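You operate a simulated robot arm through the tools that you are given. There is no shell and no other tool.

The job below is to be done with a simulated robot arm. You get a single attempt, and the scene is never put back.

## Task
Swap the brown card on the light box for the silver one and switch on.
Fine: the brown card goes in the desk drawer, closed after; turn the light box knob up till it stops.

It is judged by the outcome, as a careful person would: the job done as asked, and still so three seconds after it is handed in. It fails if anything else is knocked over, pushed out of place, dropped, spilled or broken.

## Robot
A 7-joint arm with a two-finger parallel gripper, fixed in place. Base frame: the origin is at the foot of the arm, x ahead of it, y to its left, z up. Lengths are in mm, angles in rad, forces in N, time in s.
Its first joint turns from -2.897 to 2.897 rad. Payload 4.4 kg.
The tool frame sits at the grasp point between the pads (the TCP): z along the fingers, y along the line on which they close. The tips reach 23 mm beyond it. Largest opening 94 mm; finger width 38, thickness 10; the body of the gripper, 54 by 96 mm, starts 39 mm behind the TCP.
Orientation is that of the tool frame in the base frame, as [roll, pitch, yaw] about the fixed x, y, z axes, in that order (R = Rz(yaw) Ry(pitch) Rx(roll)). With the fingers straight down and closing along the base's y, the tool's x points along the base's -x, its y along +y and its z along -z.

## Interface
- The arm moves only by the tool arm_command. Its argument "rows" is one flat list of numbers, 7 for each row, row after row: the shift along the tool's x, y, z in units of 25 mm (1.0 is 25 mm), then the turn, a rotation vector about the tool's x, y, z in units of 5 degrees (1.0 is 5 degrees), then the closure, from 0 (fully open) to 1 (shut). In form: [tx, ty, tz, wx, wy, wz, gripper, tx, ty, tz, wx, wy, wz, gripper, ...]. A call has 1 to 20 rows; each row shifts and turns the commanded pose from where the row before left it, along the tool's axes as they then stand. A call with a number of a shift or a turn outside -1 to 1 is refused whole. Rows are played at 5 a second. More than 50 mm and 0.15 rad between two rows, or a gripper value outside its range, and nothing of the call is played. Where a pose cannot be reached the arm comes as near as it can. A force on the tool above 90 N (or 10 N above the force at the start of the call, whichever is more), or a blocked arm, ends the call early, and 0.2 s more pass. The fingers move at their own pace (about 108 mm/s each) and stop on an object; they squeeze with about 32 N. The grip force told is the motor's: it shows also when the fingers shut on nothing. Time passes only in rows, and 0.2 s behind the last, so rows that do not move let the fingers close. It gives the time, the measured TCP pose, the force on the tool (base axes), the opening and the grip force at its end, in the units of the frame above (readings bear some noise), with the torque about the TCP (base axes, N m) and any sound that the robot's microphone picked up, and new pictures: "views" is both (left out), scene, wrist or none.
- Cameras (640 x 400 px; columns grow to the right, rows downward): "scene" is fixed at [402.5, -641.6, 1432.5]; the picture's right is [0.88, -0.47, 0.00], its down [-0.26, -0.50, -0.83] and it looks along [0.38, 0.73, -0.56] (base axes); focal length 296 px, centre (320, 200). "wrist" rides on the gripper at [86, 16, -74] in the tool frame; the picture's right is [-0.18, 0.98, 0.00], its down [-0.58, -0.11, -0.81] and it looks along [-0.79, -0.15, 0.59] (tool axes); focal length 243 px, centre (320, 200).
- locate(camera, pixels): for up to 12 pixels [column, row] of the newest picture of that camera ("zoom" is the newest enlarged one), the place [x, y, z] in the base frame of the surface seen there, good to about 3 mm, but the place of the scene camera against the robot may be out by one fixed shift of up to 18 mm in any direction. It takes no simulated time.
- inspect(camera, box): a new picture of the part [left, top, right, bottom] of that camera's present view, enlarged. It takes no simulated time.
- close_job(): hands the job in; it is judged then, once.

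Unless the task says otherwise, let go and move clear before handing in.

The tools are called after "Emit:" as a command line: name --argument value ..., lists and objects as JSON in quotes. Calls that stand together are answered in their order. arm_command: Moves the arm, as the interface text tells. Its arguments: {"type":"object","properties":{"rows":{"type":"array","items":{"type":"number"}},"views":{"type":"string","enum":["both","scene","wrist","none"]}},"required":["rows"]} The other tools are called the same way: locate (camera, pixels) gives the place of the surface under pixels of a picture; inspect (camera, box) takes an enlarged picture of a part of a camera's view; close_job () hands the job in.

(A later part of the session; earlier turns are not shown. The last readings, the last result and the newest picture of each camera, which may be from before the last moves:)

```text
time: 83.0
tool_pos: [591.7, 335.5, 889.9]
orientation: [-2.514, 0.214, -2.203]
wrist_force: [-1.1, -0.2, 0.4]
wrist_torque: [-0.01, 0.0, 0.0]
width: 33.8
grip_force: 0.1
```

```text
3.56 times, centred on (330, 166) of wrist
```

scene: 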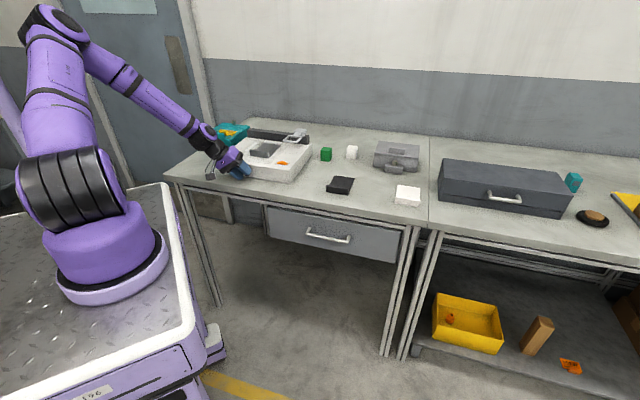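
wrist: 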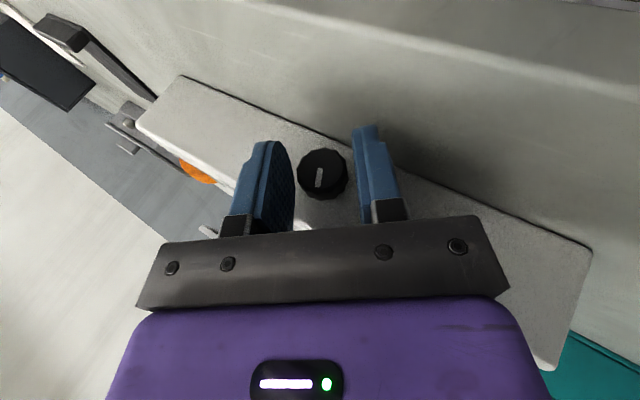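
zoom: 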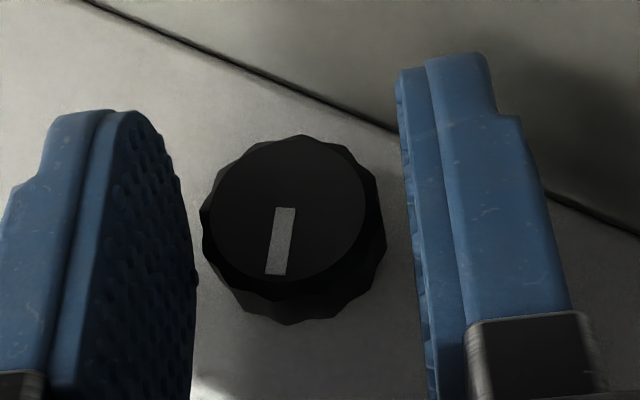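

The knob sits between the open fingers, with the lower finger clear of the desk. I'll close on it gently and hold.

Emit:
arm_command --rows '[0, 0, 0, 0, 0, 0, 0.75, 0, 0, 0, 0, 0, 0, 1, 0, 0, 0, 0, 0, 0, 1, 0, 0, 0, 0, 0, 0, 1]' --views "wrist"

Emit:
inspect --camera "wrist" --box '[240, 110, 420, 222]'

```text
time: 84.0
tool_pos: [592.3, 335.5, 891.0]
orientation: [-2.514, 0.214, -2.205]
wrist_force: [8.6, -4.5, 12.6]
wrist_torque: [-0.45, 0.17, -0.44]
width: 27.2
grip_force: 45.1
```

wrist: 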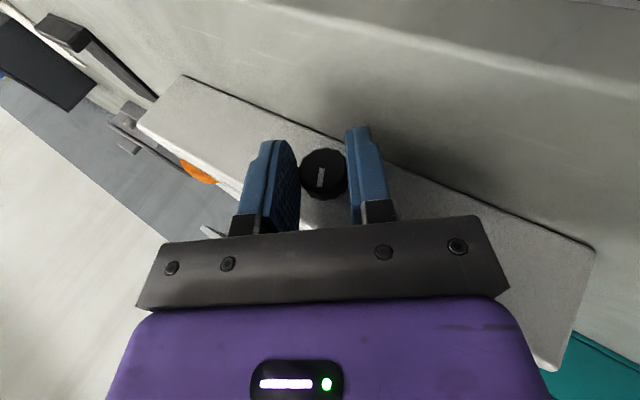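

```text
3.56 times, centred on (330, 166) of wrist
```

zoom: 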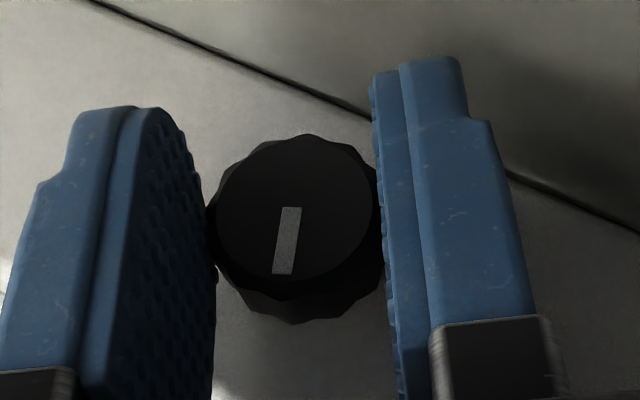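

The knob is held (27 mm wide); a small side force says I'm about 1 mm off centre. I'll correct that and turn clockwise 30° for a first look.

Emit:
arm_command --rows '[0, -0.04, 0, 0, 0, 0, 1, 0, -0.0506, 0, -0.966, 0, 0.259, 1, 0, -0.0506, 0, -0.966, 0, 0.259, 1, 0, -0.0506, 0, -0.966, 0, 0.259, 1, 0, -0.0506, 0, -0.966, 0, 0.259, 1, 0, -0.0506, 0, -0.966, 0, 0.259, 1, 0, -0.0506, 0, -0.966, 0, 0.259, 1, 0, 0, 0, 0, 0, 0, 1]' --views "both"

Emit:
inspect --camera "wrist" --box '[240, 110, 420, 222]'

Emit:
inspect --camera "scene" --box '[205, 120, 325, 195]'

```text
time: 85.8
tool_pos: [598.1, 329.3, 895.7]
orientation: [-3.053, 0.259, -2.332]
wrist_force: [8.7, 16.8, -41.4]
wrist_torque: [-0.08, 0.26, -0.02]
width: 27.3
grip_force: 45.0
```

scene: 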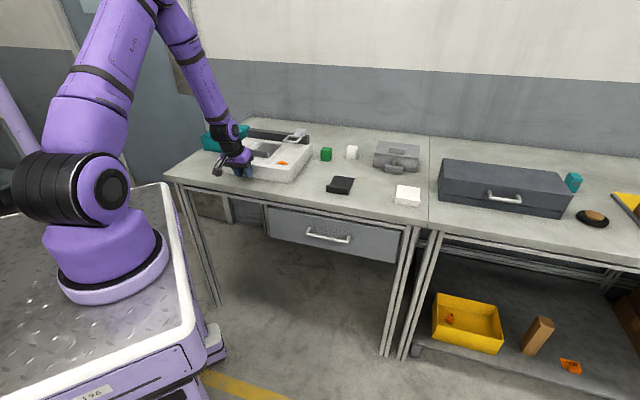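
wrist: 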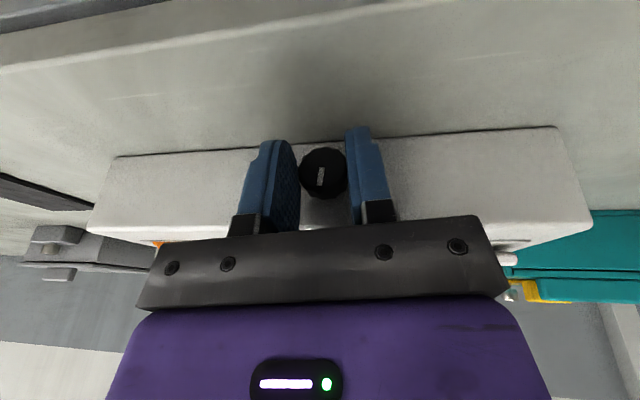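

```text
3.56 times, centred on (330, 166) of wrist
```

zoom: 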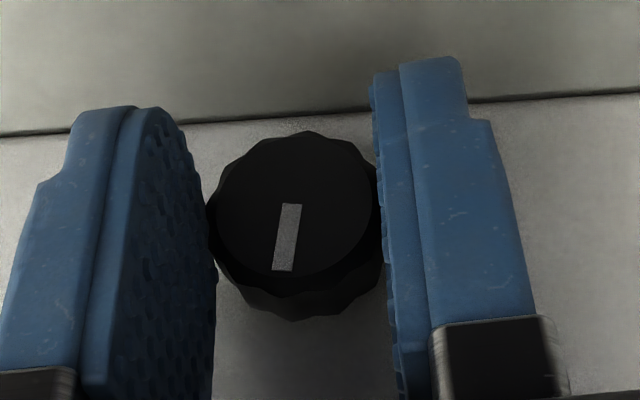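

```text
5.33 times, centred on (265, 158) of scene
```

zoom: 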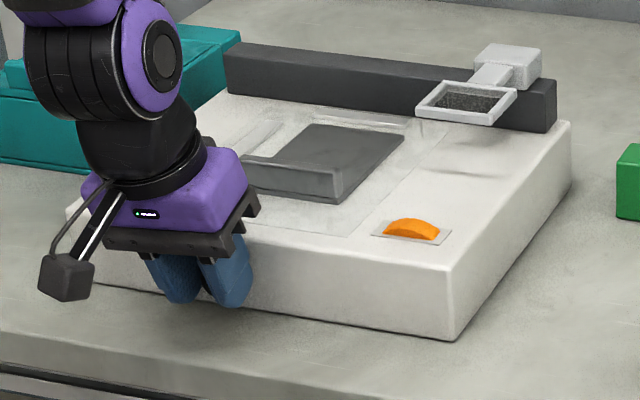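

The knob turned with the fingers (the mark kept its place between them). There's a 41 N pull down on the tool, so my turning centre is a few mm too high; I'll relax it by 3 mm and read again.

Emit:
arm_command --rows '[0.016, 0, 0.058, 0, 0, 0, 1, 0.016, 0, 0.058, 0, 0, 0, 1, 0, 0, 0, 0, 0, 0, 1]' --views "none"

```text
time: 86.6
tool_pos: [597.5, 330.2, 893.6]
orientation: [-3.051, 0.264, -2.332]
wrist_force: [-11.4, 8.7, 26.9]
wrist_torque: [-0.32, 0.55, 0.22]
width: 27.1
grip_force: 44.5
```

The correction overshot slightly (+27 N), so about 1 mm back up is neutral. I'll apply that and turn another 25° clockwise.

Emit:
arm_command --rows '[-0.011, 0.02, -0.042, 0, 0, 0, 1, 0, -0.0506, 0, -0.966, 0, 0.259, 1, 0, -0.0506, 0, -0.966, 0, 0.259, 1, 0, -0.0506, 0, -0.966, 0, 0.259, 1, 0, -0.0506, 0, -0.966, 0, 0.259, 1, 0, -0.0506, 0, -0.966, 0, 0.259, 1, 0, 0, 0, 0, 0, 0, 1]' --views "both"

Emit:
inspect --camera "wrist" --box '[240, 110, 420, 222]'

Emit:
inspect --camera "scene" --box '[205, 120, 325, 195]'

```text
time: 88.2
tool_pos: [601.7, 326.2, 894.3]
orientation: [2.78, 0.249, -2.447]
wrist_force: [7.4, 21.8, 32.3]
wrist_torque: [0.24, 0.25, -0.1]
width: 27.2
grip_force: 44.9
```

scene: 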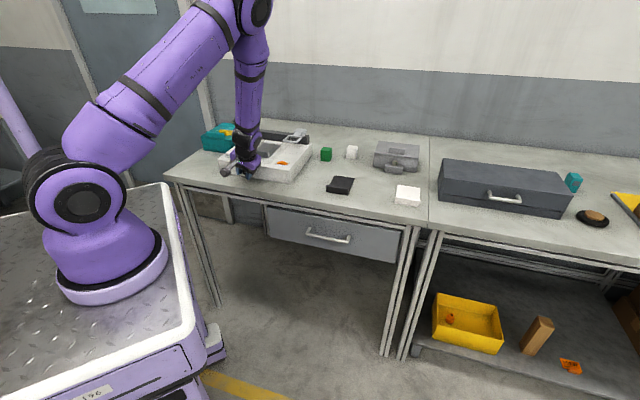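
wrist: 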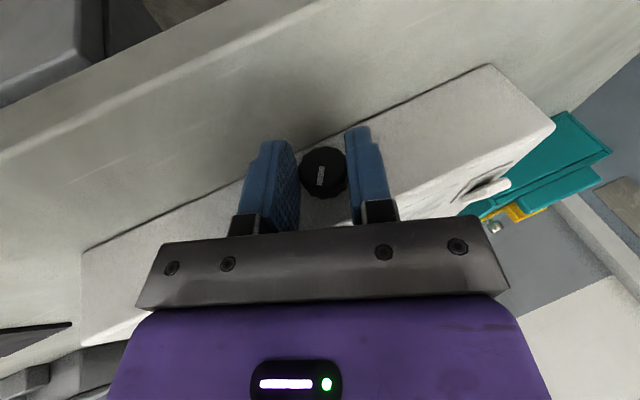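

```text
3.56 times, centred on (330, 166) of wrist
```

zoom: 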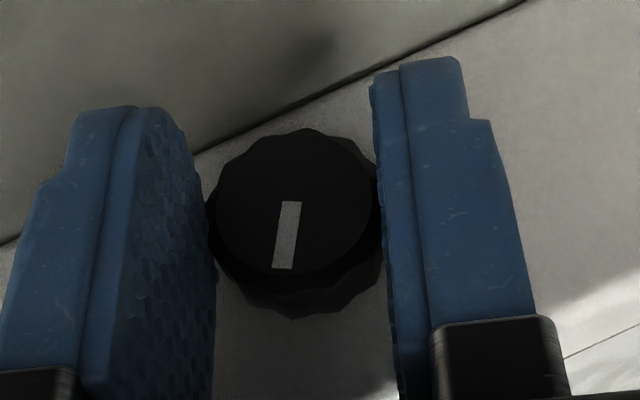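

```text
5.33 times, centred on (265, 158) of scene
```

zoom: 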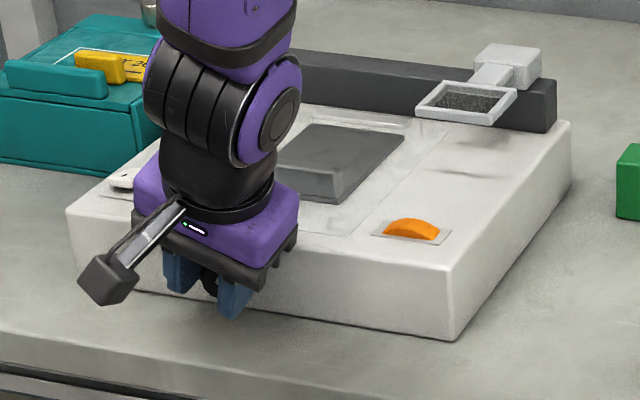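

The knob keeps turning with the grip (no slip, no stop yet). I'll re-centre slightly and turn 20° more to end this stroke at about +40°.

Emit:
arm_command --rows '[-0.01, 0.03, -0.04, 0, 0, 0, 1, 0, -0.0506, 0, -0.966, 0, 0.259, 1, 0, -0.0506, 0, -0.966, 0, 0.259, 1, 0, -0.0506, 0, -0.966, 0, 0.259, 1, 0, -0.0506, 0, -0.966, 0, 0.259, 1, 0, 0, 0, 0, 0, 0, 1]' --views "both"

Emit:
inspect --camera "wrist" --box '[240, 110, 420, 222]'

Emit:
inspect --camera "scene" --box '[205, 120, 325, 195]'

```text
time: 89.6
tool_pos: [605.9, 324.3, 892.1]
orientation: [2.426, 0.196, -2.526]
wrist_force: [10.0, 25.2, -3.2]
wrist_torque: [0.53, -0.39, -0.68]
width: 27.5
grip_force: 44.8
```

scene: 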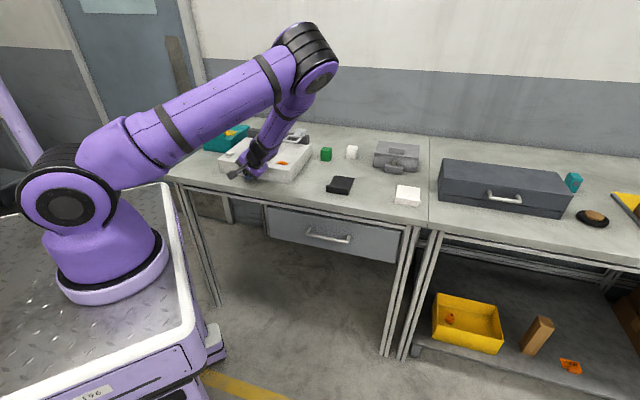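
wrist: 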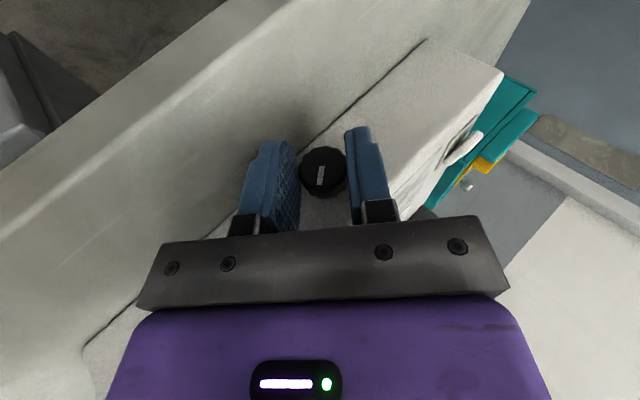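

```text
3.56 times, centred on (330, 166) of wrist
```

zoom: 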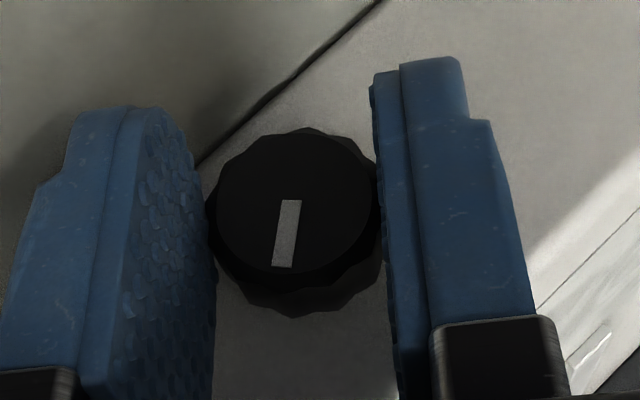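

```text
5.33 times, centred on (265, 158) of scene
```

zoom: 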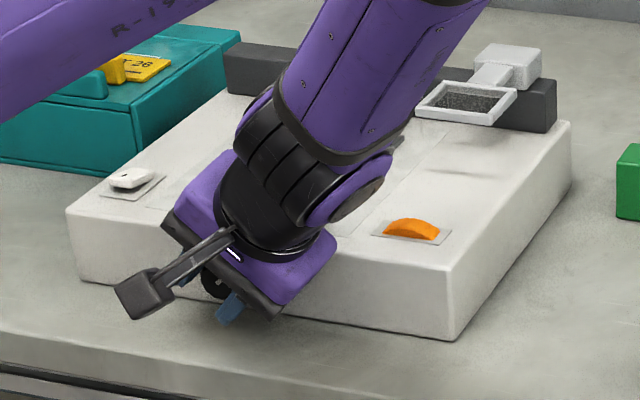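

The knob has turned about 75° so far with no stop. I'll open the fingers in place and check the free position before swinging back for another stroke.

Emit:
arm_command --rows '[0, 0, 0, 0, 0, 0, 0.8, 0, 0, 0, 0, 0, 0, 0.64, 0, 0, 0, 0, 0, 0, 0.64]' --views "wrist"

Emit:
inspect --camera "wrist" --box '[240, 110, 420, 222]'

Emit:
inspect --camera "scene" --box '[205, 120, 325, 195]'

Emit:
locate --camera "zoom" --pixels '[[345, 210], [300, 250], [380, 160], [330, 240], [365, 200], [250, 210], [140, 295], [290, 290]]'

```text
time: 90.4
tool_pos: [604.9, 322.1, 892.1]
orientation: [2.426, 0.201, -2.524]
wrist_force: [0.1, 0.5, 0.3]
wrist_torque: [0.02, -0.02, -0.01]
width: 33.8
grip_force: 0.1
```

wrist: 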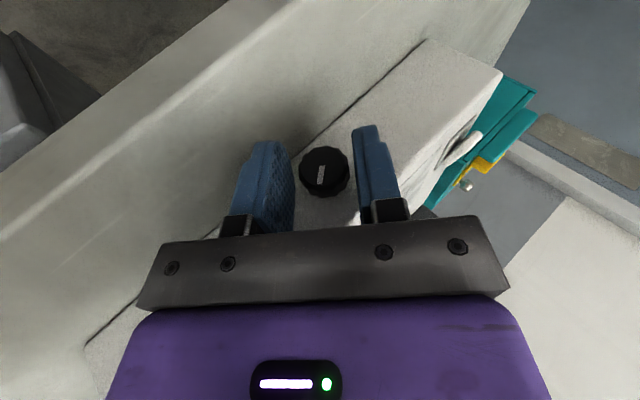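

```text
3.56 times, centred on (330, 166) of wrist
```

zoom: 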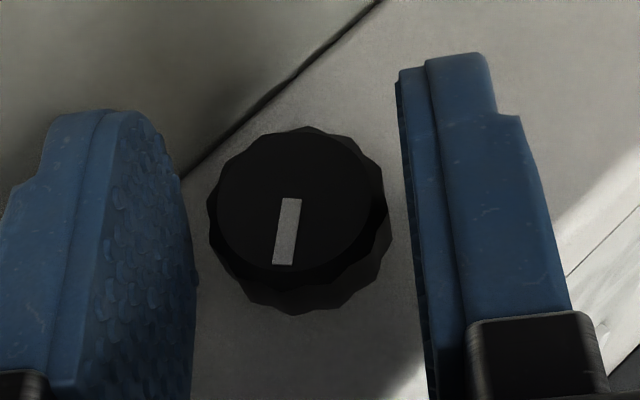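

```text
5.33 times, centred on (265, 158) of scene
```

zoom: 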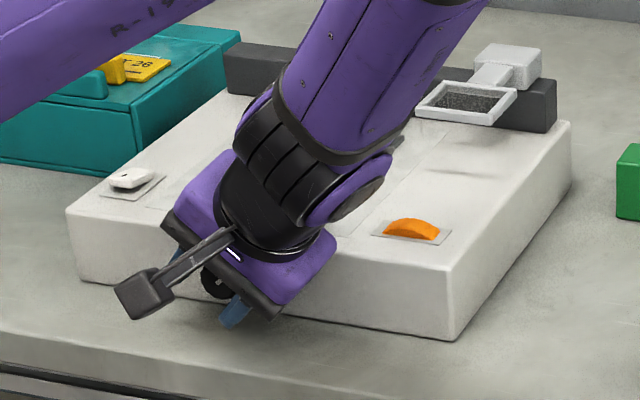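

```text
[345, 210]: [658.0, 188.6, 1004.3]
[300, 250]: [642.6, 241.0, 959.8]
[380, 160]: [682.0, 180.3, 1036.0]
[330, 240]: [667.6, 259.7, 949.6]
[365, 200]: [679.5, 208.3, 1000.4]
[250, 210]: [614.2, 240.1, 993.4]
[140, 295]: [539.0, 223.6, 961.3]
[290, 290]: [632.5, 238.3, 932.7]
```

The knob stayed where I left it and the open fingers have ~3 mm on each side. The tool's free position matches the planned turning centre, so I'll swing back 75° counter-clockwise around it with fingers open.

Emit:
arm_command --rows '[0, 0.0506, 0, 0.966, 0, -0.259, 0.64, 0, 0.0506, 0, 0.966, 0, -0.259, 0.64, 0, 0.0506, 0, 0.966, 0, -0.259, 0.64, 0, 0.0506, 0, 0.966, 0, -0.259, 0.64, 0, 0.0506, 0, 0.966, 0, -0.259, 0.64, 0, 0.0506, 0, 0.966, 0, -0.259, 0.64, 0, 0.0506, 0, 0.966, 0, -0.259, 0.64, 0, 0.0506, 0, 0.966, 0, -0.259, 0.64, 0, 0.0506, 0, 0.966, 0, -0.259, 0.64, 0, 0.0506, 0, 0.966, 0, -0.259, 0.64, 0, 0.0506, 0, 0.966, 0, -0.259, 0.64, 0, 0.0506, 0, 0.966, 0, -0.259, 0.64, 0, 0.0506, 0, 0.966, 0, -0.259, 0.64, 0, 0.0506, 0, 0.966, 0, -0.259, 0.64, 0, 0.0506, 0, 0.966, 0, -0.259, 0.64, 0, 0, 0, 0, 0, 0, 0.64]' --views "both"

Emit:
inspect --camera "wrist" --box '[240, 110, 420, 222]'

Emit:
inspect --camera "scene" --box '[205, 120, 325, 195]'

```text
time: 93.8
tool_pos: [591.4, 334.4, 895.3]
orientation: [-2.514, 0.212, -2.206]
wrist_force: [0.1, -0.8, -0.4]
wrist_torque: [0.03, 0.02, -0.04]
width: 33.9
grip_force: 0.1
```

scene: 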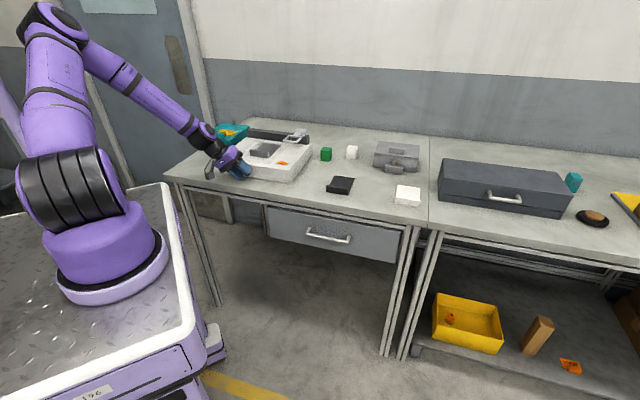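
wrist: 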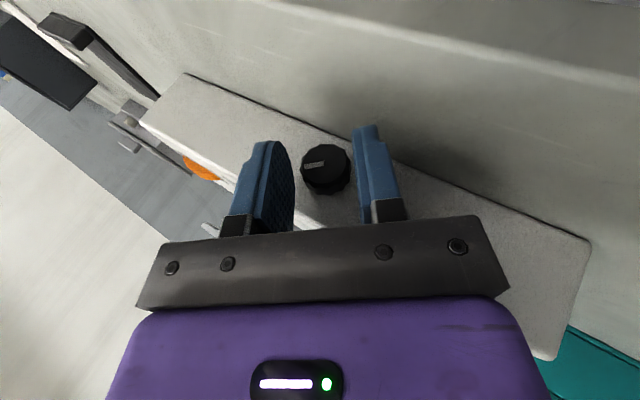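

```text
3.56 times, centred on (330, 166) of wrist
```

zoom: 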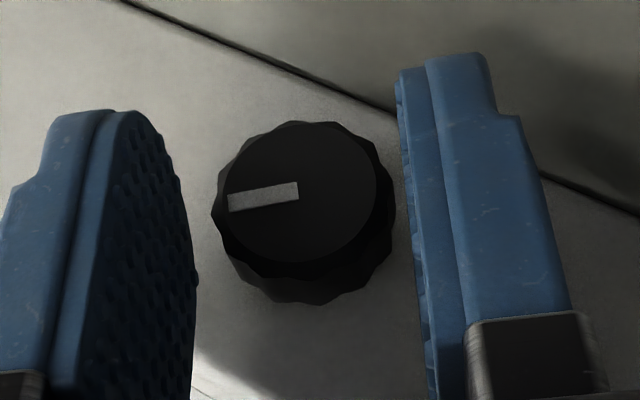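

```text
5.33 times, centred on (265, 158) of scene
```

zoom: 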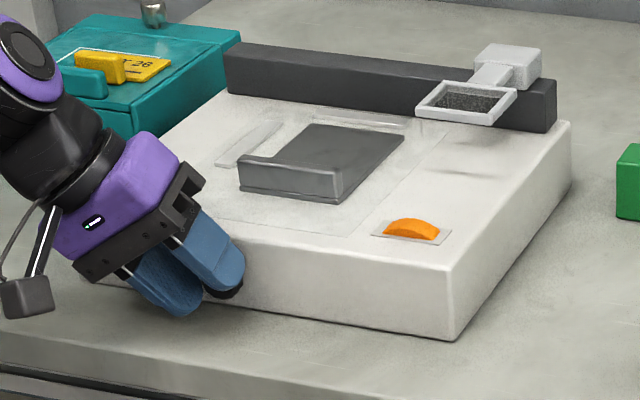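

The mark moved about 75° clockwise, as intended. The tool sits ~2 mm high now, so I'll correct that, then close on the knob again.

Emit:
arm_command --rows '[0.02, 0.04, 0.08, 0, 0, 0, 0.64, 0, 0, 0, 0, 0, 0, 0.8, 0, 0, 0, 0, 0, 0, 1, 0, 0, 0, 0, 0, 0, 1, 0, 0, 0, 0, 0, 0, 1]' --views "wrist"

Emit:
inspect --camera "wrist" --box '[240, 110, 420, 222]'

```text
time: 95.0
tool_pos: [591.0, 334.9, 892.8]
orientation: [-2.516, 0.213, -2.204]
wrist_force: [-6.0, 3.2, -1.9]
wrist_torque: [0.14, 0.02, -0.04]
width: 27.4
grip_force: 44.7
```

wrist: 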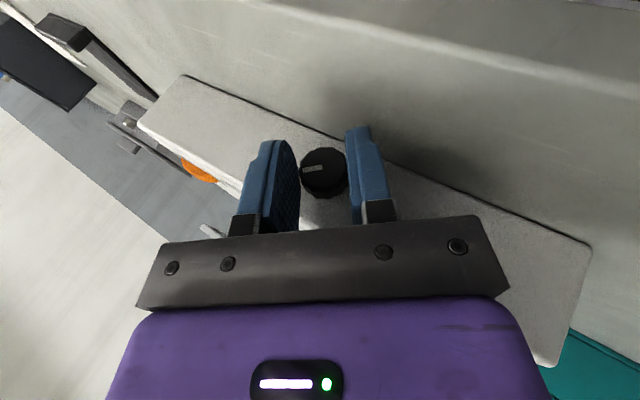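

```text
3.56 times, centred on (330, 166) of wrist
```

zoom: 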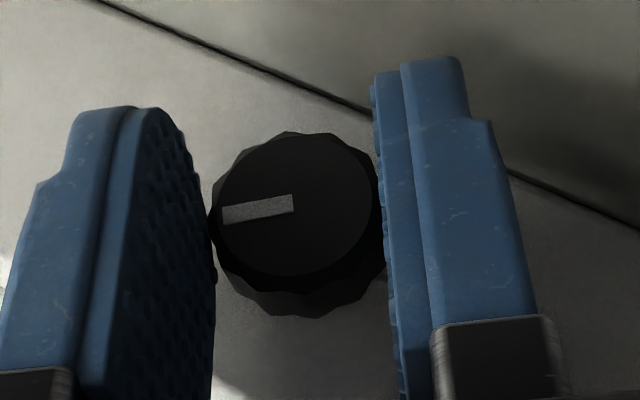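

This grip is well centred (only about 6 N side force). I'll turn clockwise another 35° and read forces.

Emit:
arm_command --rows '[0, -0.0506, 0, -0.966, 0, 0.259, 1, 0, -0.0506, 0, -0.966, 0, 0.259, 1, 0, -0.0506, 0, -0.966, 0, 0.259, 1, 0, -0.0506, 0, -0.966, 0, 0.259, 1, 0, -0.0506, 0, -0.966, 0, 0.259, 1, 0, -0.0506, 0, -0.966, 0, 0.259, 1, 0, -0.0506, 0, -0.966, 0, 0.259, 1, 0, 0, 0, 0, 0, 0, 1]' --views "wrist"

Emit:
inspect --camera "wrist" --box '[240, 110, 420, 222]'

Emit:
inspect --camera "scene" --box '[205, 120, 325, 195]'

```text
time: 96.8
tool_pos: [597.5, 329.8, 896.2]
orientation: [3.141, 0.264, -2.356]
wrist_force: [-1.7, 15.3, 15.4]
wrist_torque: [0.26, -0.04, -0.14]
width: 27.4
grip_force: 44.6
```

wrist: 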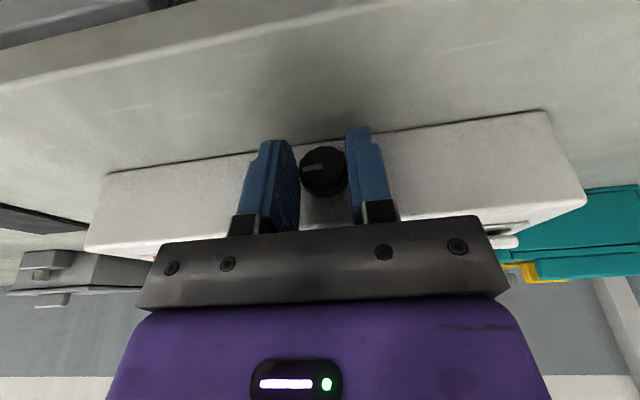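

```text
3.56 times, centred on (330, 166) of wrist
```

zoom: 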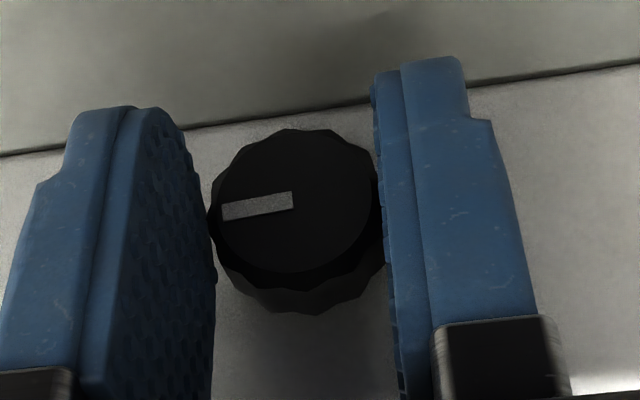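

```text
5.33 times, centred on (265, 158) of scene
```

zoom: 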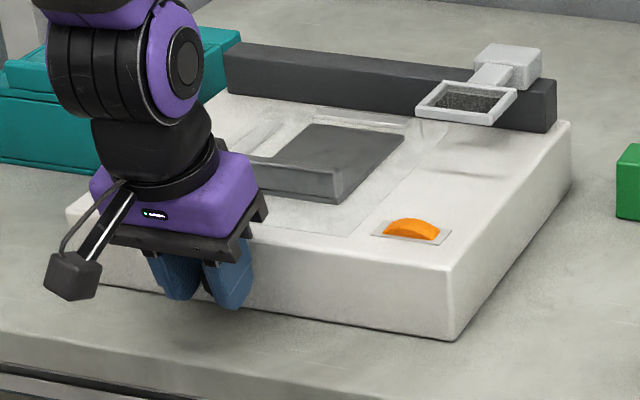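

Still turning freely with the grip; the mark is now about 110° from where it began. I'll continue to the end of this stroke.

Emit:
arm_command --rows '[-0.007, 0.02, -0.025, 0, 0, 0, 1, 0, -0.0506, 0, -0.966, 0, 0.259, 1, 0, -0.0506, 0, -0.966, 0, 0.259, 1, 0, -0.0506, 0, -0.966, 0, 0.259, 1, 0, -0.0506, 0, -0.966, 0, 0.259, 1, 0, -0.0506, 0, -0.966, 0, 0.259, 1, 0, -0.0506, 0, -0.966, 0, 0.259, 1, 0, -0.0506, 0, -0.966, 0, 0.259, 1, 0, -0.0506, 0, -0.966, 0, 0.259, 1, 0, 0, 0, 0, 0, 0, 1]' --views "wrist"

Emit:
inspect --camera "wrist" --box '[240, 110, 420, 222]'

Emit:
inspect --camera "scene" --box '[205, 120, 325, 195]'

```text
time: 99.0
tool_pos: [603.7, 321.8, 891.5]
orientation: [2.425, 0.198, -2.526]
wrist_force: [-2.7, -7.4, -7.7]
wrist_torque: [-0.74, -0.25, 0.44]
width: 27.6
grip_force: 44.9
```

wrist: 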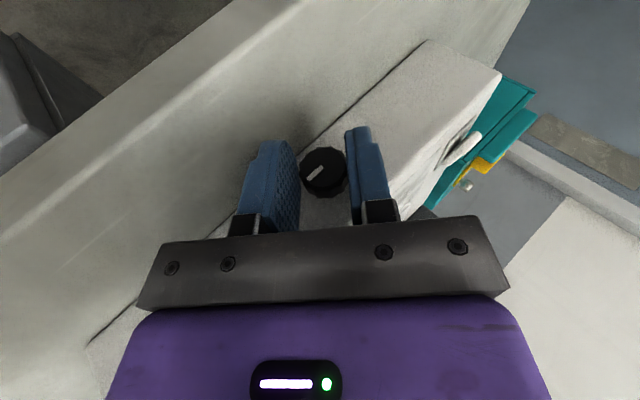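

```text
3.56 times, centred on (330, 166) of wrist
```

zoom: 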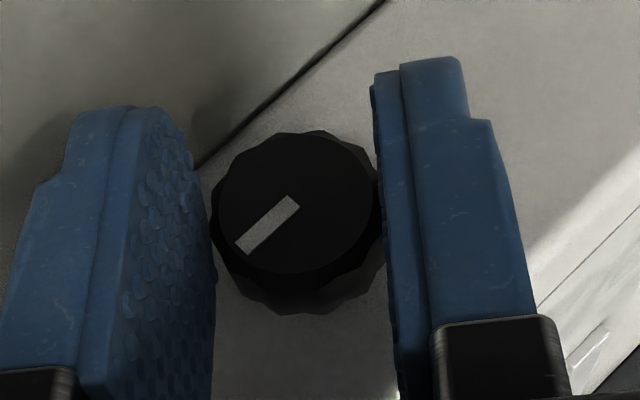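

```text
5.33 times, centred on (265, 158) of scene
```

zoom: 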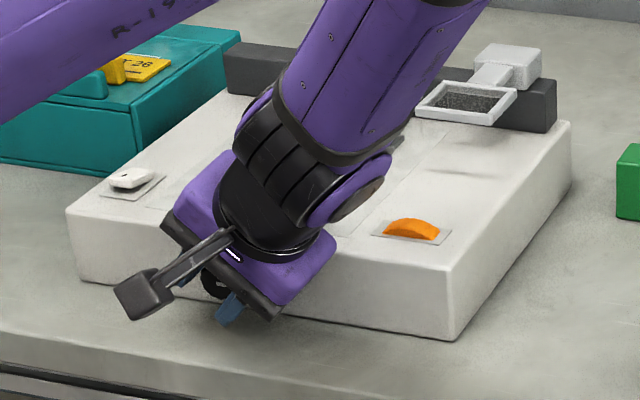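

The mark now lags the fingers by about 30° and the resisting torque jumped to ~0.7 N·m about the knob axis, so the knob has reached its stop after roughly 120°. I'll open the fingers and look at the knob.

Emit:
arm_command --rows '[0, 0, 0, 0, 0, 0, 0.8, 0, 0, 0, 0, 0, 0, 0.64, 0, 0, 0, 0, 0, 0, 0.64]' --views "both"

Emit:
inspect --camera "wrist" --box '[240, 110, 420, 222]'

```text
time: 99.8
tool_pos: [605.2, 321.7, 892.6]
orientation: [2.426, 0.202, -2.525]
wrist_force: [-0.2, 0.1, 0.1]
wrist_torque: [0.02, -0.01, 0.0]
width: 33.7
grip_force: 0.0
```

scene: 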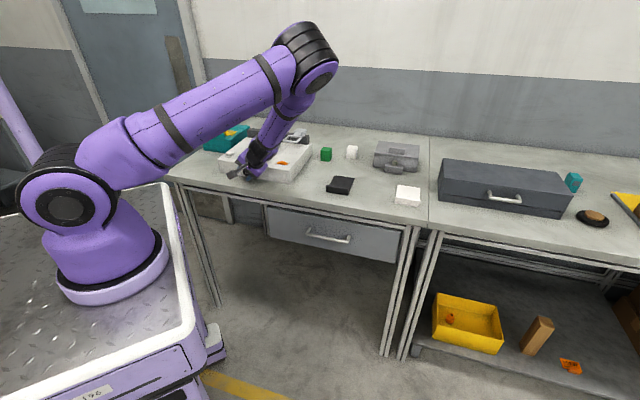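
wrist: 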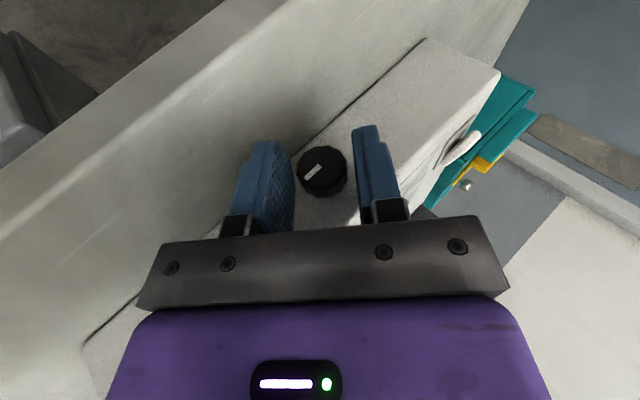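

```text
3.56 times, centred on (330, 166) of wrist
```

zoom: 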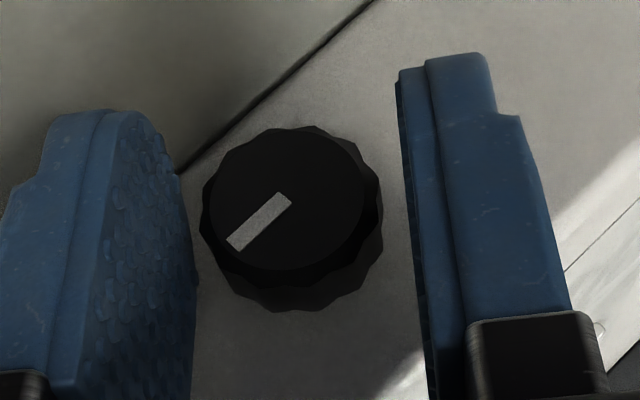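

The mark now points at 3 o'clock (parallel to the box's lower edge). To be sure this is the true stop and not a slip, I'll swing back 50° with open fingers and try turning again.

Emit:
arm_command --rows '[0, 0.0506, 0, 0.966, 0, -0.259, 0.64, 0, 0.0506, 0, 0.966, 0, -0.259, 0.64, 0, 0.0506, 0, 0.966, 0, -0.259, 0.64, 0, 0.0506, 0, 0.966, 0, -0.259, 0.64, 0, 0.0506, 0, 0.966, 0, -0.259, 0.64, 0, 0.0506, 0, 0.966, 0, -0.259, 0.64, 0, 0.0506, 0, 0.966, 0, -0.259, 0.64, 0, 0.0506, 0, 0.966, 0, -0.259, 0.64, 0, 0.0506, 0, 0.966, 0, -0.259, 0.64, 0, 0.0506, 0, 0.966, 0, -0.259, 0.64, 0, 0, 0, 0, 0, 0, 0.64]' --views "both"

Emit:
inspect --camera "wrist" --box '[240, 110, 420, 222]'

Emit:
inspect --camera "scene" --box '[205, 120, 325, 195]'

```text
time: 102.2
tool_pos: [595.2, 330.5, 896.4]
orientation: [-2.959, 0.258, -2.311]
wrist_force: [0.2, 0.8, 0.2]
wrist_torque: [-0.01, -0.01, 0.02]
width: 33.6
grip_force: 0.1
```

scene: 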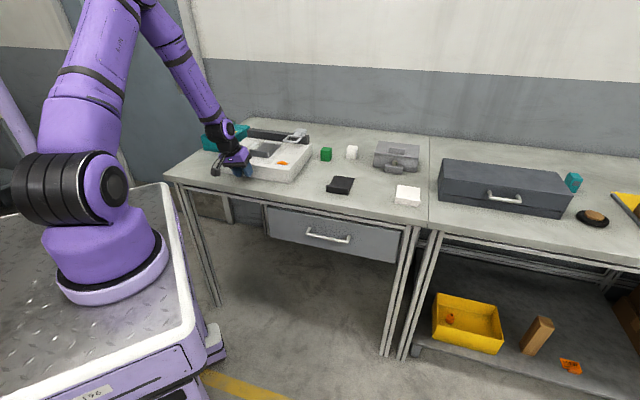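
wrist: 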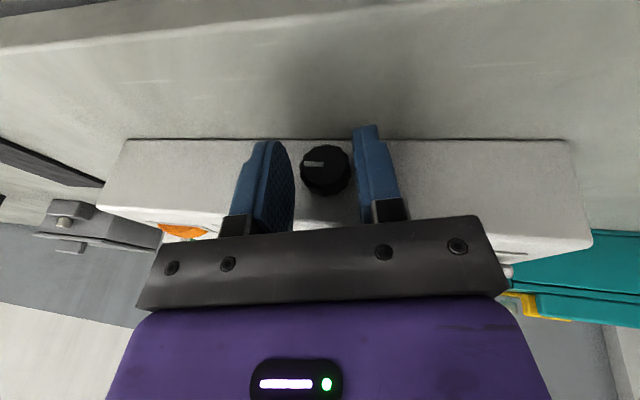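

```text
3.56 times, centred on (330, 166) of wrist
```

zoom: 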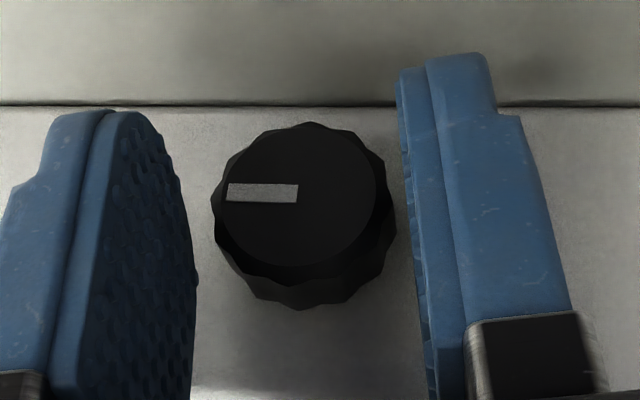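

```text
5.33 times, centred on (265, 158) of scene
```

zoom: 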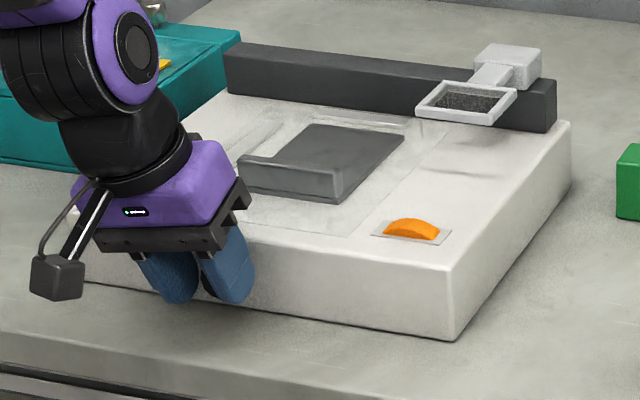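

The mark is horizontal, pointing right as seen from the front. I'll close on the knob once more and press clockwise 15° to confirm it doesn't move further.

Emit:
arm_command --rows '[0.016, 0.03, 0.06, 0, 0, 0, 0.64, 0, 0, 0, 0, 0, 0, 0.8, 0, 0, 0, 0, 0, 0, 1, 0, 0, 0, 0, 0, 0, 1, 0, -0.0506, 0, -0.966, 0, 0.259, 1, 0, -0.0506, 0, -0.966, 0, 0.259, 1, 0, -0.0506, 0, -0.966, 0, 0.259, 1, 0, 0, 0, 0, 0, 0, 1]' --views "wrist"

Emit:
inspect --camera "wrist" --box '[240, 110, 420, 222]'

```text
time: 104.0
tool_pos: [598.0, 328.1, 893.4]
orientation: [3.052, 0.258, -2.378]
wrist_force: [0.6, -2.1, -0.4]
wrist_torque: [-0.52, -0.1, -0.16]
width: 27.3
grip_force: 45.4
```

wrist: 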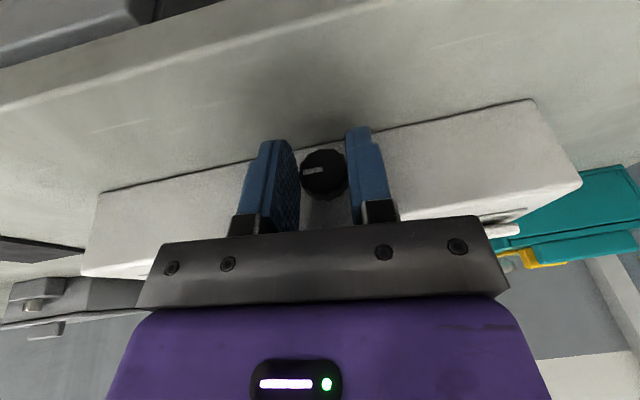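

```text
3.56 times, centred on (330, 166) of wrist
```

zoom: 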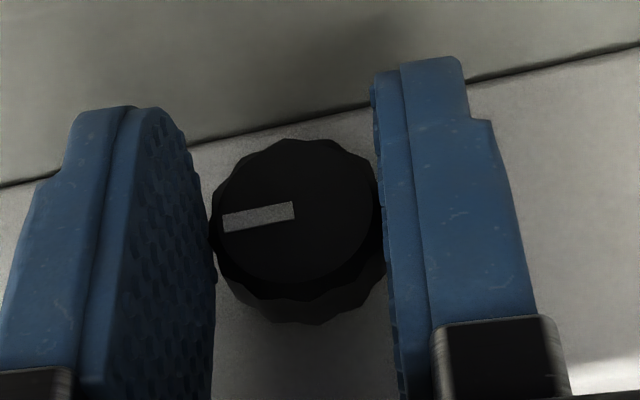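

The mark stayed parallel to the box edge while the fingers turned 15° past it, so the knob is at its hard stop. I'll open and back straight out along the knob axis.

Emit:
arm_command --rows '[0, 0, 0, 0, 0, 0, 0.8, 0, 0, 0, 0, 0, 0, 0.6, 0, 0, 0, 0, 0, 0, 0.6, 0.386, 0, -0.104, 0, 0, 0, 0.6, 0.58, 0, -0.155, 0, 0, 0, 0.6, 0.773, 0, -0.207, 0, 0, 0, 0.6, 0.773, 0, -0.207, 0, 0, 0, 0.6, 0, 0, 0, 0, 0, 0, 0.6]' --views "both"

Emit:
inspect --camera "scene" --box '[205, 120, 325, 195]'

Emit:
inspect --camera "wrist" --box '[240, 100, 420, 212]'

```text
time: 105.8
tool_pos: [552.5, 281.6, 896.0]
orientation: [3.052, 0.259, -2.379]
wrist_force: [-0.6, 0.8, -0.5]
wrist_torque: [0.01, 0.02, 0.03]
width: 37.5
grip_force: 0.1
```

scene: 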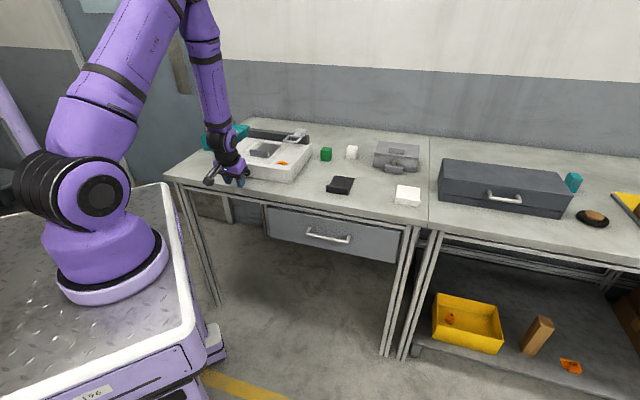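
wrist: 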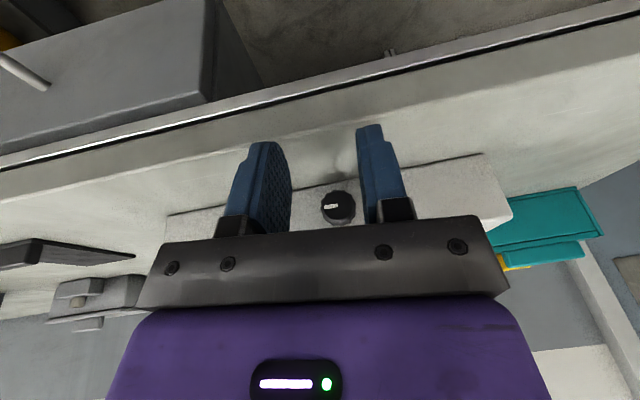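

```text
5.33 times, centred on (265, 158) of scene
```

zoom: 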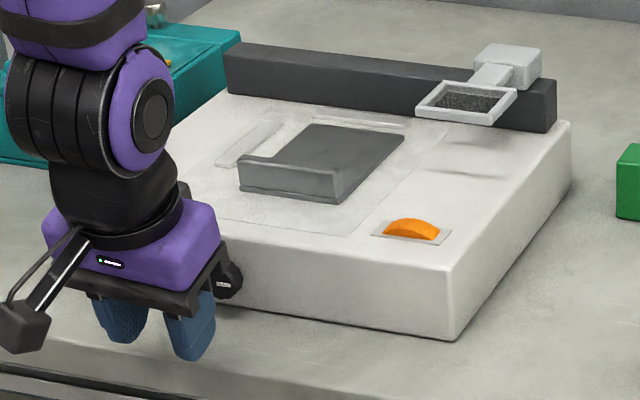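

```text
3.56 times, centred on (330, 156) of wrist
```

zoom: 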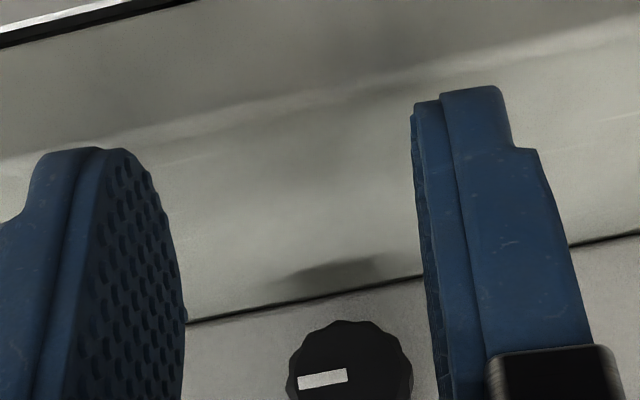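

The knob's mark points right and everything is untouched around it. I'll raise the arm clear and look at the whole light box for the light.

Emit:
arm_command --rows '[0.5, 0, -0.3, 0, 0, 0, 0.6, 0.1, 0, -0.9, 0, 0, 0, 0.6, -0.249, 0, -0.927, 0, 0, 0, 0.6, -0.249, 0, -0.927, 0, 0, 0, 0.6, -0.249, 0, -0.927, 0, 0, 0, 0.6, -0.249, 0, -0.927, 0, 0, 0, 0.6, -0.249, 0, -0.927, 0, 0, 0, 0.6, -0.249, 0, -0.927, 0, 0, 0, 0.6, -0.249, 0, -0.927, 0, 0, 0, 0.6, -0.249, 0, -0.927, 0, 0, 0, 0.6, -0.249, 0, -0.927, 0, 0, 0, 0.6, 0, 0, 0, 0, 0, 0, 0.6]' --views "both"

Emit:
inspect --camera "scene" --box '[190, 110, 350, 210]'

Emit:
inspect --camera "scene" --box '[220, 180, 420, 305]'

Emit:
inspect --camera "wrist" --box '[160, 0, 480, 200]'

```text
time: 108.4
tool_pos: [552.4, 250.6, 1134.3]
orientation: [3.051, 0.259, -2.38]
wrist_force: [0.2, 0.1, -0.4]
wrist_torque: [0.03, 0.02, 0.04]
width: 37.7
grip_force: 0.0
```

scene: 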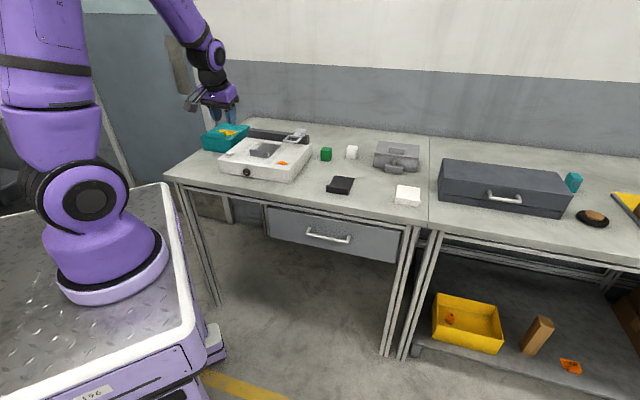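
wrist: 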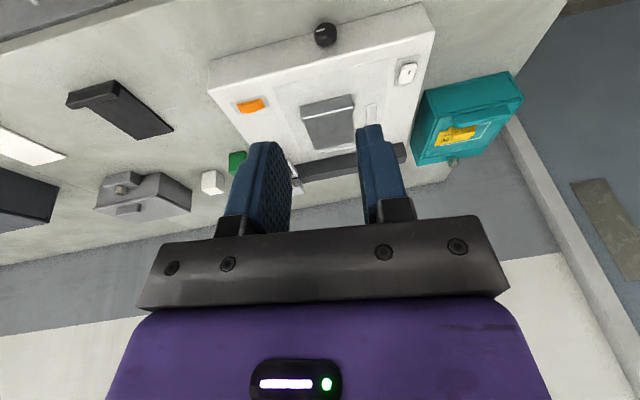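

```text
4.00 times, centred on (270, 160) of scene
```

zoom: 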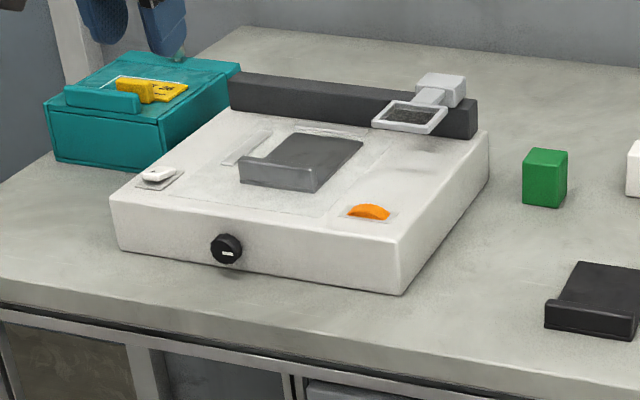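

```text
3.20 times, centred on (320, 242) of scene
```

zoom: 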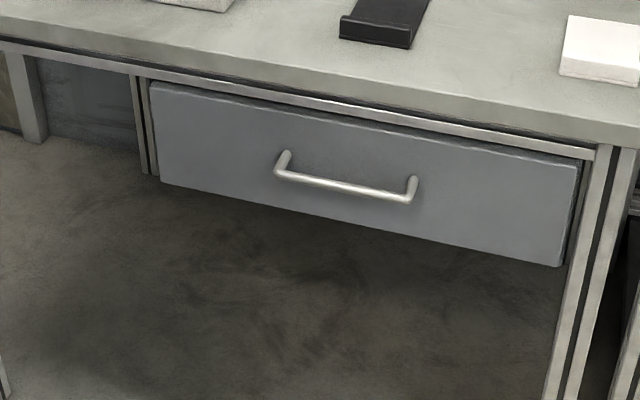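

```text
2.00 times, centred on (320, 100) of wrist
```

zoom: 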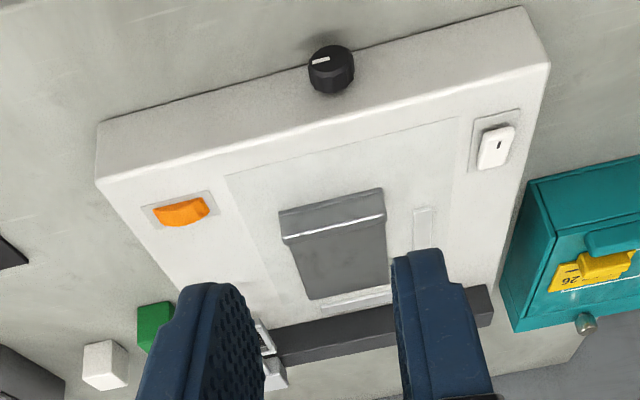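

The knob mark points right, the silver card is on the box and the drawer is shut, but the panel isn't clearly brighter. I'll zoom in on the panel, the orange switch and the white switch to look for signs of the lamp state.

Emit:
inspect --camera "wrist" --box '[225, 85, 305, 135]'

Emit:
inspect --camera "wrist" --box '[375, 45, 439, 85]'

Emit:
inspect --camera "scene" --box '[220, 135, 300, 185]'

Emit:
inspect --camera "wrist" --box '[270, 70, 398, 150]'

```text
8.00 times, centred on (265, 110) of wrist
```

zoom: 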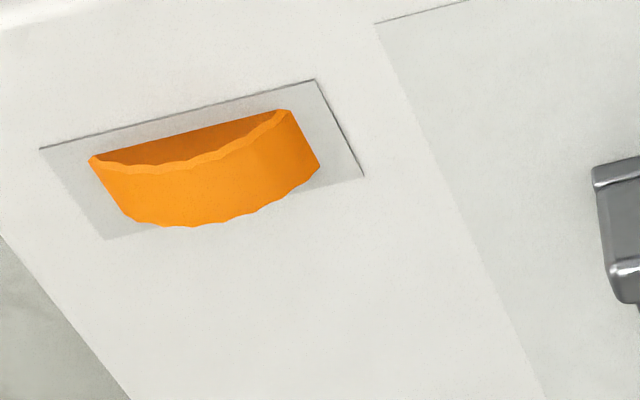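

```text
10.00 times, centred on (407, 65) of wrist
```

zoom: 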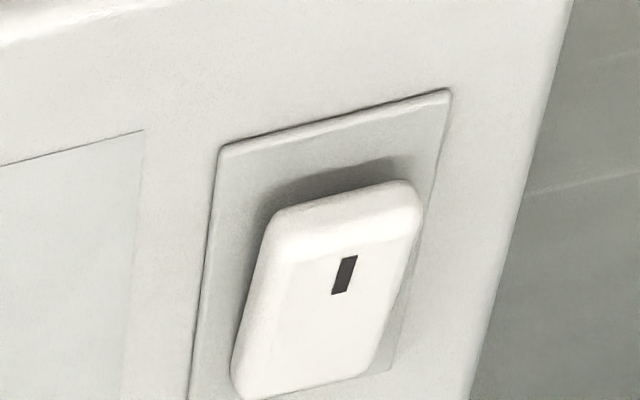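

```text
8.00 times, centred on (260, 160) of scene
```

zoom: 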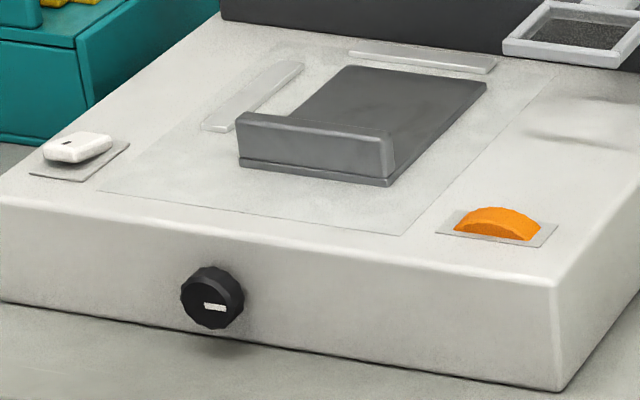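

```text
5.00 times, centred on (334, 110) of wrist
```

zoom: 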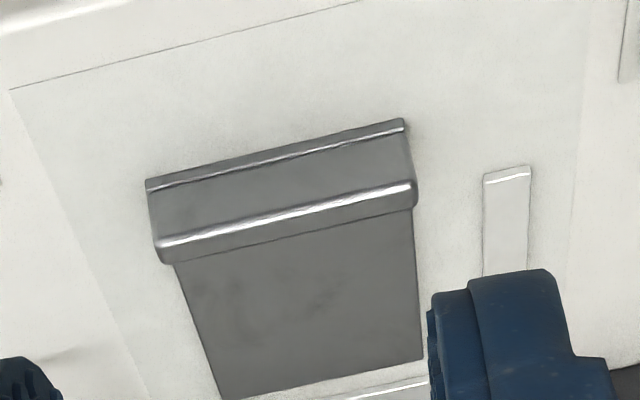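

The panel shows no glow, and the white control at wrist (407,65) is a rocker power switch whose marked front end is raised, which looks like "off". "Switch on" seems to need it too, so I'll measure it carefully; it's reversible if nothing lights.

Emit:
inspect --camera "wrist" --box '[383, 50, 431, 80]'

Emit:
locate --camera "zoom" --pixels '[[330, 200], [460, 170], [500, 180], [345, 260], [430, 250], [420, 310], [400, 380], [280, 380], [200, 300], [560, 100], [270, 120], [360, 320]]'

Emit:
inspect --camera "scene" --box '[216, 144, 248, 164]'

```text
13.33 times, centred on (407, 65) of wrist
```

zoom: 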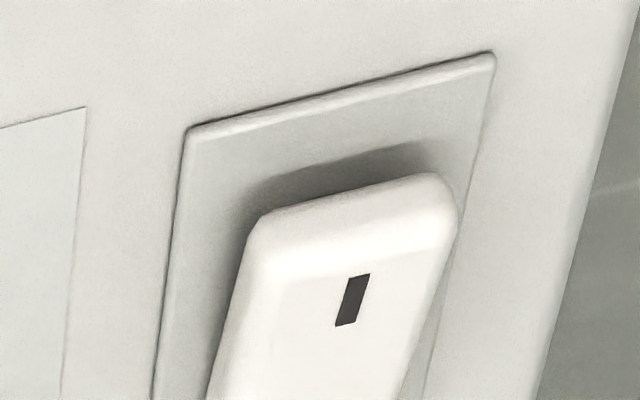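

```text
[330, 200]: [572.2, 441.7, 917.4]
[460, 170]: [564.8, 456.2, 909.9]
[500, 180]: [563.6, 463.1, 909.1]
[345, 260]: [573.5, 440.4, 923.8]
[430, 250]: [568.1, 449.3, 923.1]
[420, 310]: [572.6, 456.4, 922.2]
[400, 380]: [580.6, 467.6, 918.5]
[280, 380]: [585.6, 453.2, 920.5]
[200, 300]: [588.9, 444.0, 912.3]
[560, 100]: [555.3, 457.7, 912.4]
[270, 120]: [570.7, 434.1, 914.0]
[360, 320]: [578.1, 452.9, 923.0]
```

```text
16.00 times, centred on (232, 154) of scene
```

zoom: 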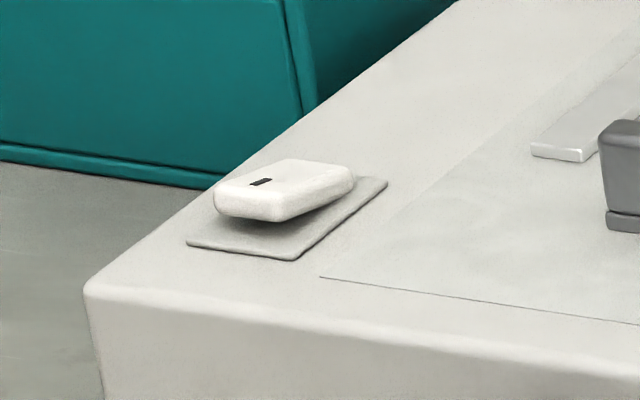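

The zoom confirms a white rocker with its marked front end raised at about U≈88, V≈717–745, top z≈924. I'll straighten the tool and turn the fingers so they can press only that front end.

Emit:
arm_command --rows '[0, 0, 0, 0.966, 0, -0.259, 1, 0, 0, 0, 0, 1, 0, 1, 0, 0, 0, 0, 1, 0, 1, 0, 0, 0, 0, 1, 0, 1, 0, 0, 0, 0, 0, 1, 1, 0, 0, 0, 0, 0, 1, 1, 0, 0, 0, 0, 0, 1, 1, 0, 0, 0, 0, 0, 1, 1, 0, 0, 0, 0, 0, 1, 1, 0, 0, 0, 0, 0, 1, 1, 0, 0, 0, 0, 0, 1, 1, 0, 0, 0, 0, 0, 1, 1, 0, 0, 0, 0, 0, 1, 1, 0, 0, 0, 0, 0, 1, 1, 0, 0, 0, 0, 0, 1, 1, 0, 0, 0, 0, 0, 1, 1, 0, 0, 0, 0, 0, 1, 1, 0, 0, 0, 0, 0, 1, 1, 0, 0, 0, 0, 0, 1, 1, 0, 0, 0, 0, 0, 1, 1]' --views "none"

```text
time: 112.6
tool_pos: [551.2, 251.2, 1135.6]
orientation: [3.141, 0.001, 2.53]
wrist_force: [0.5, -0.3, 0.5]
wrist_torque: [0.03, 0.0, 0.0]
width: 0.0
grip_force: 32.1
```

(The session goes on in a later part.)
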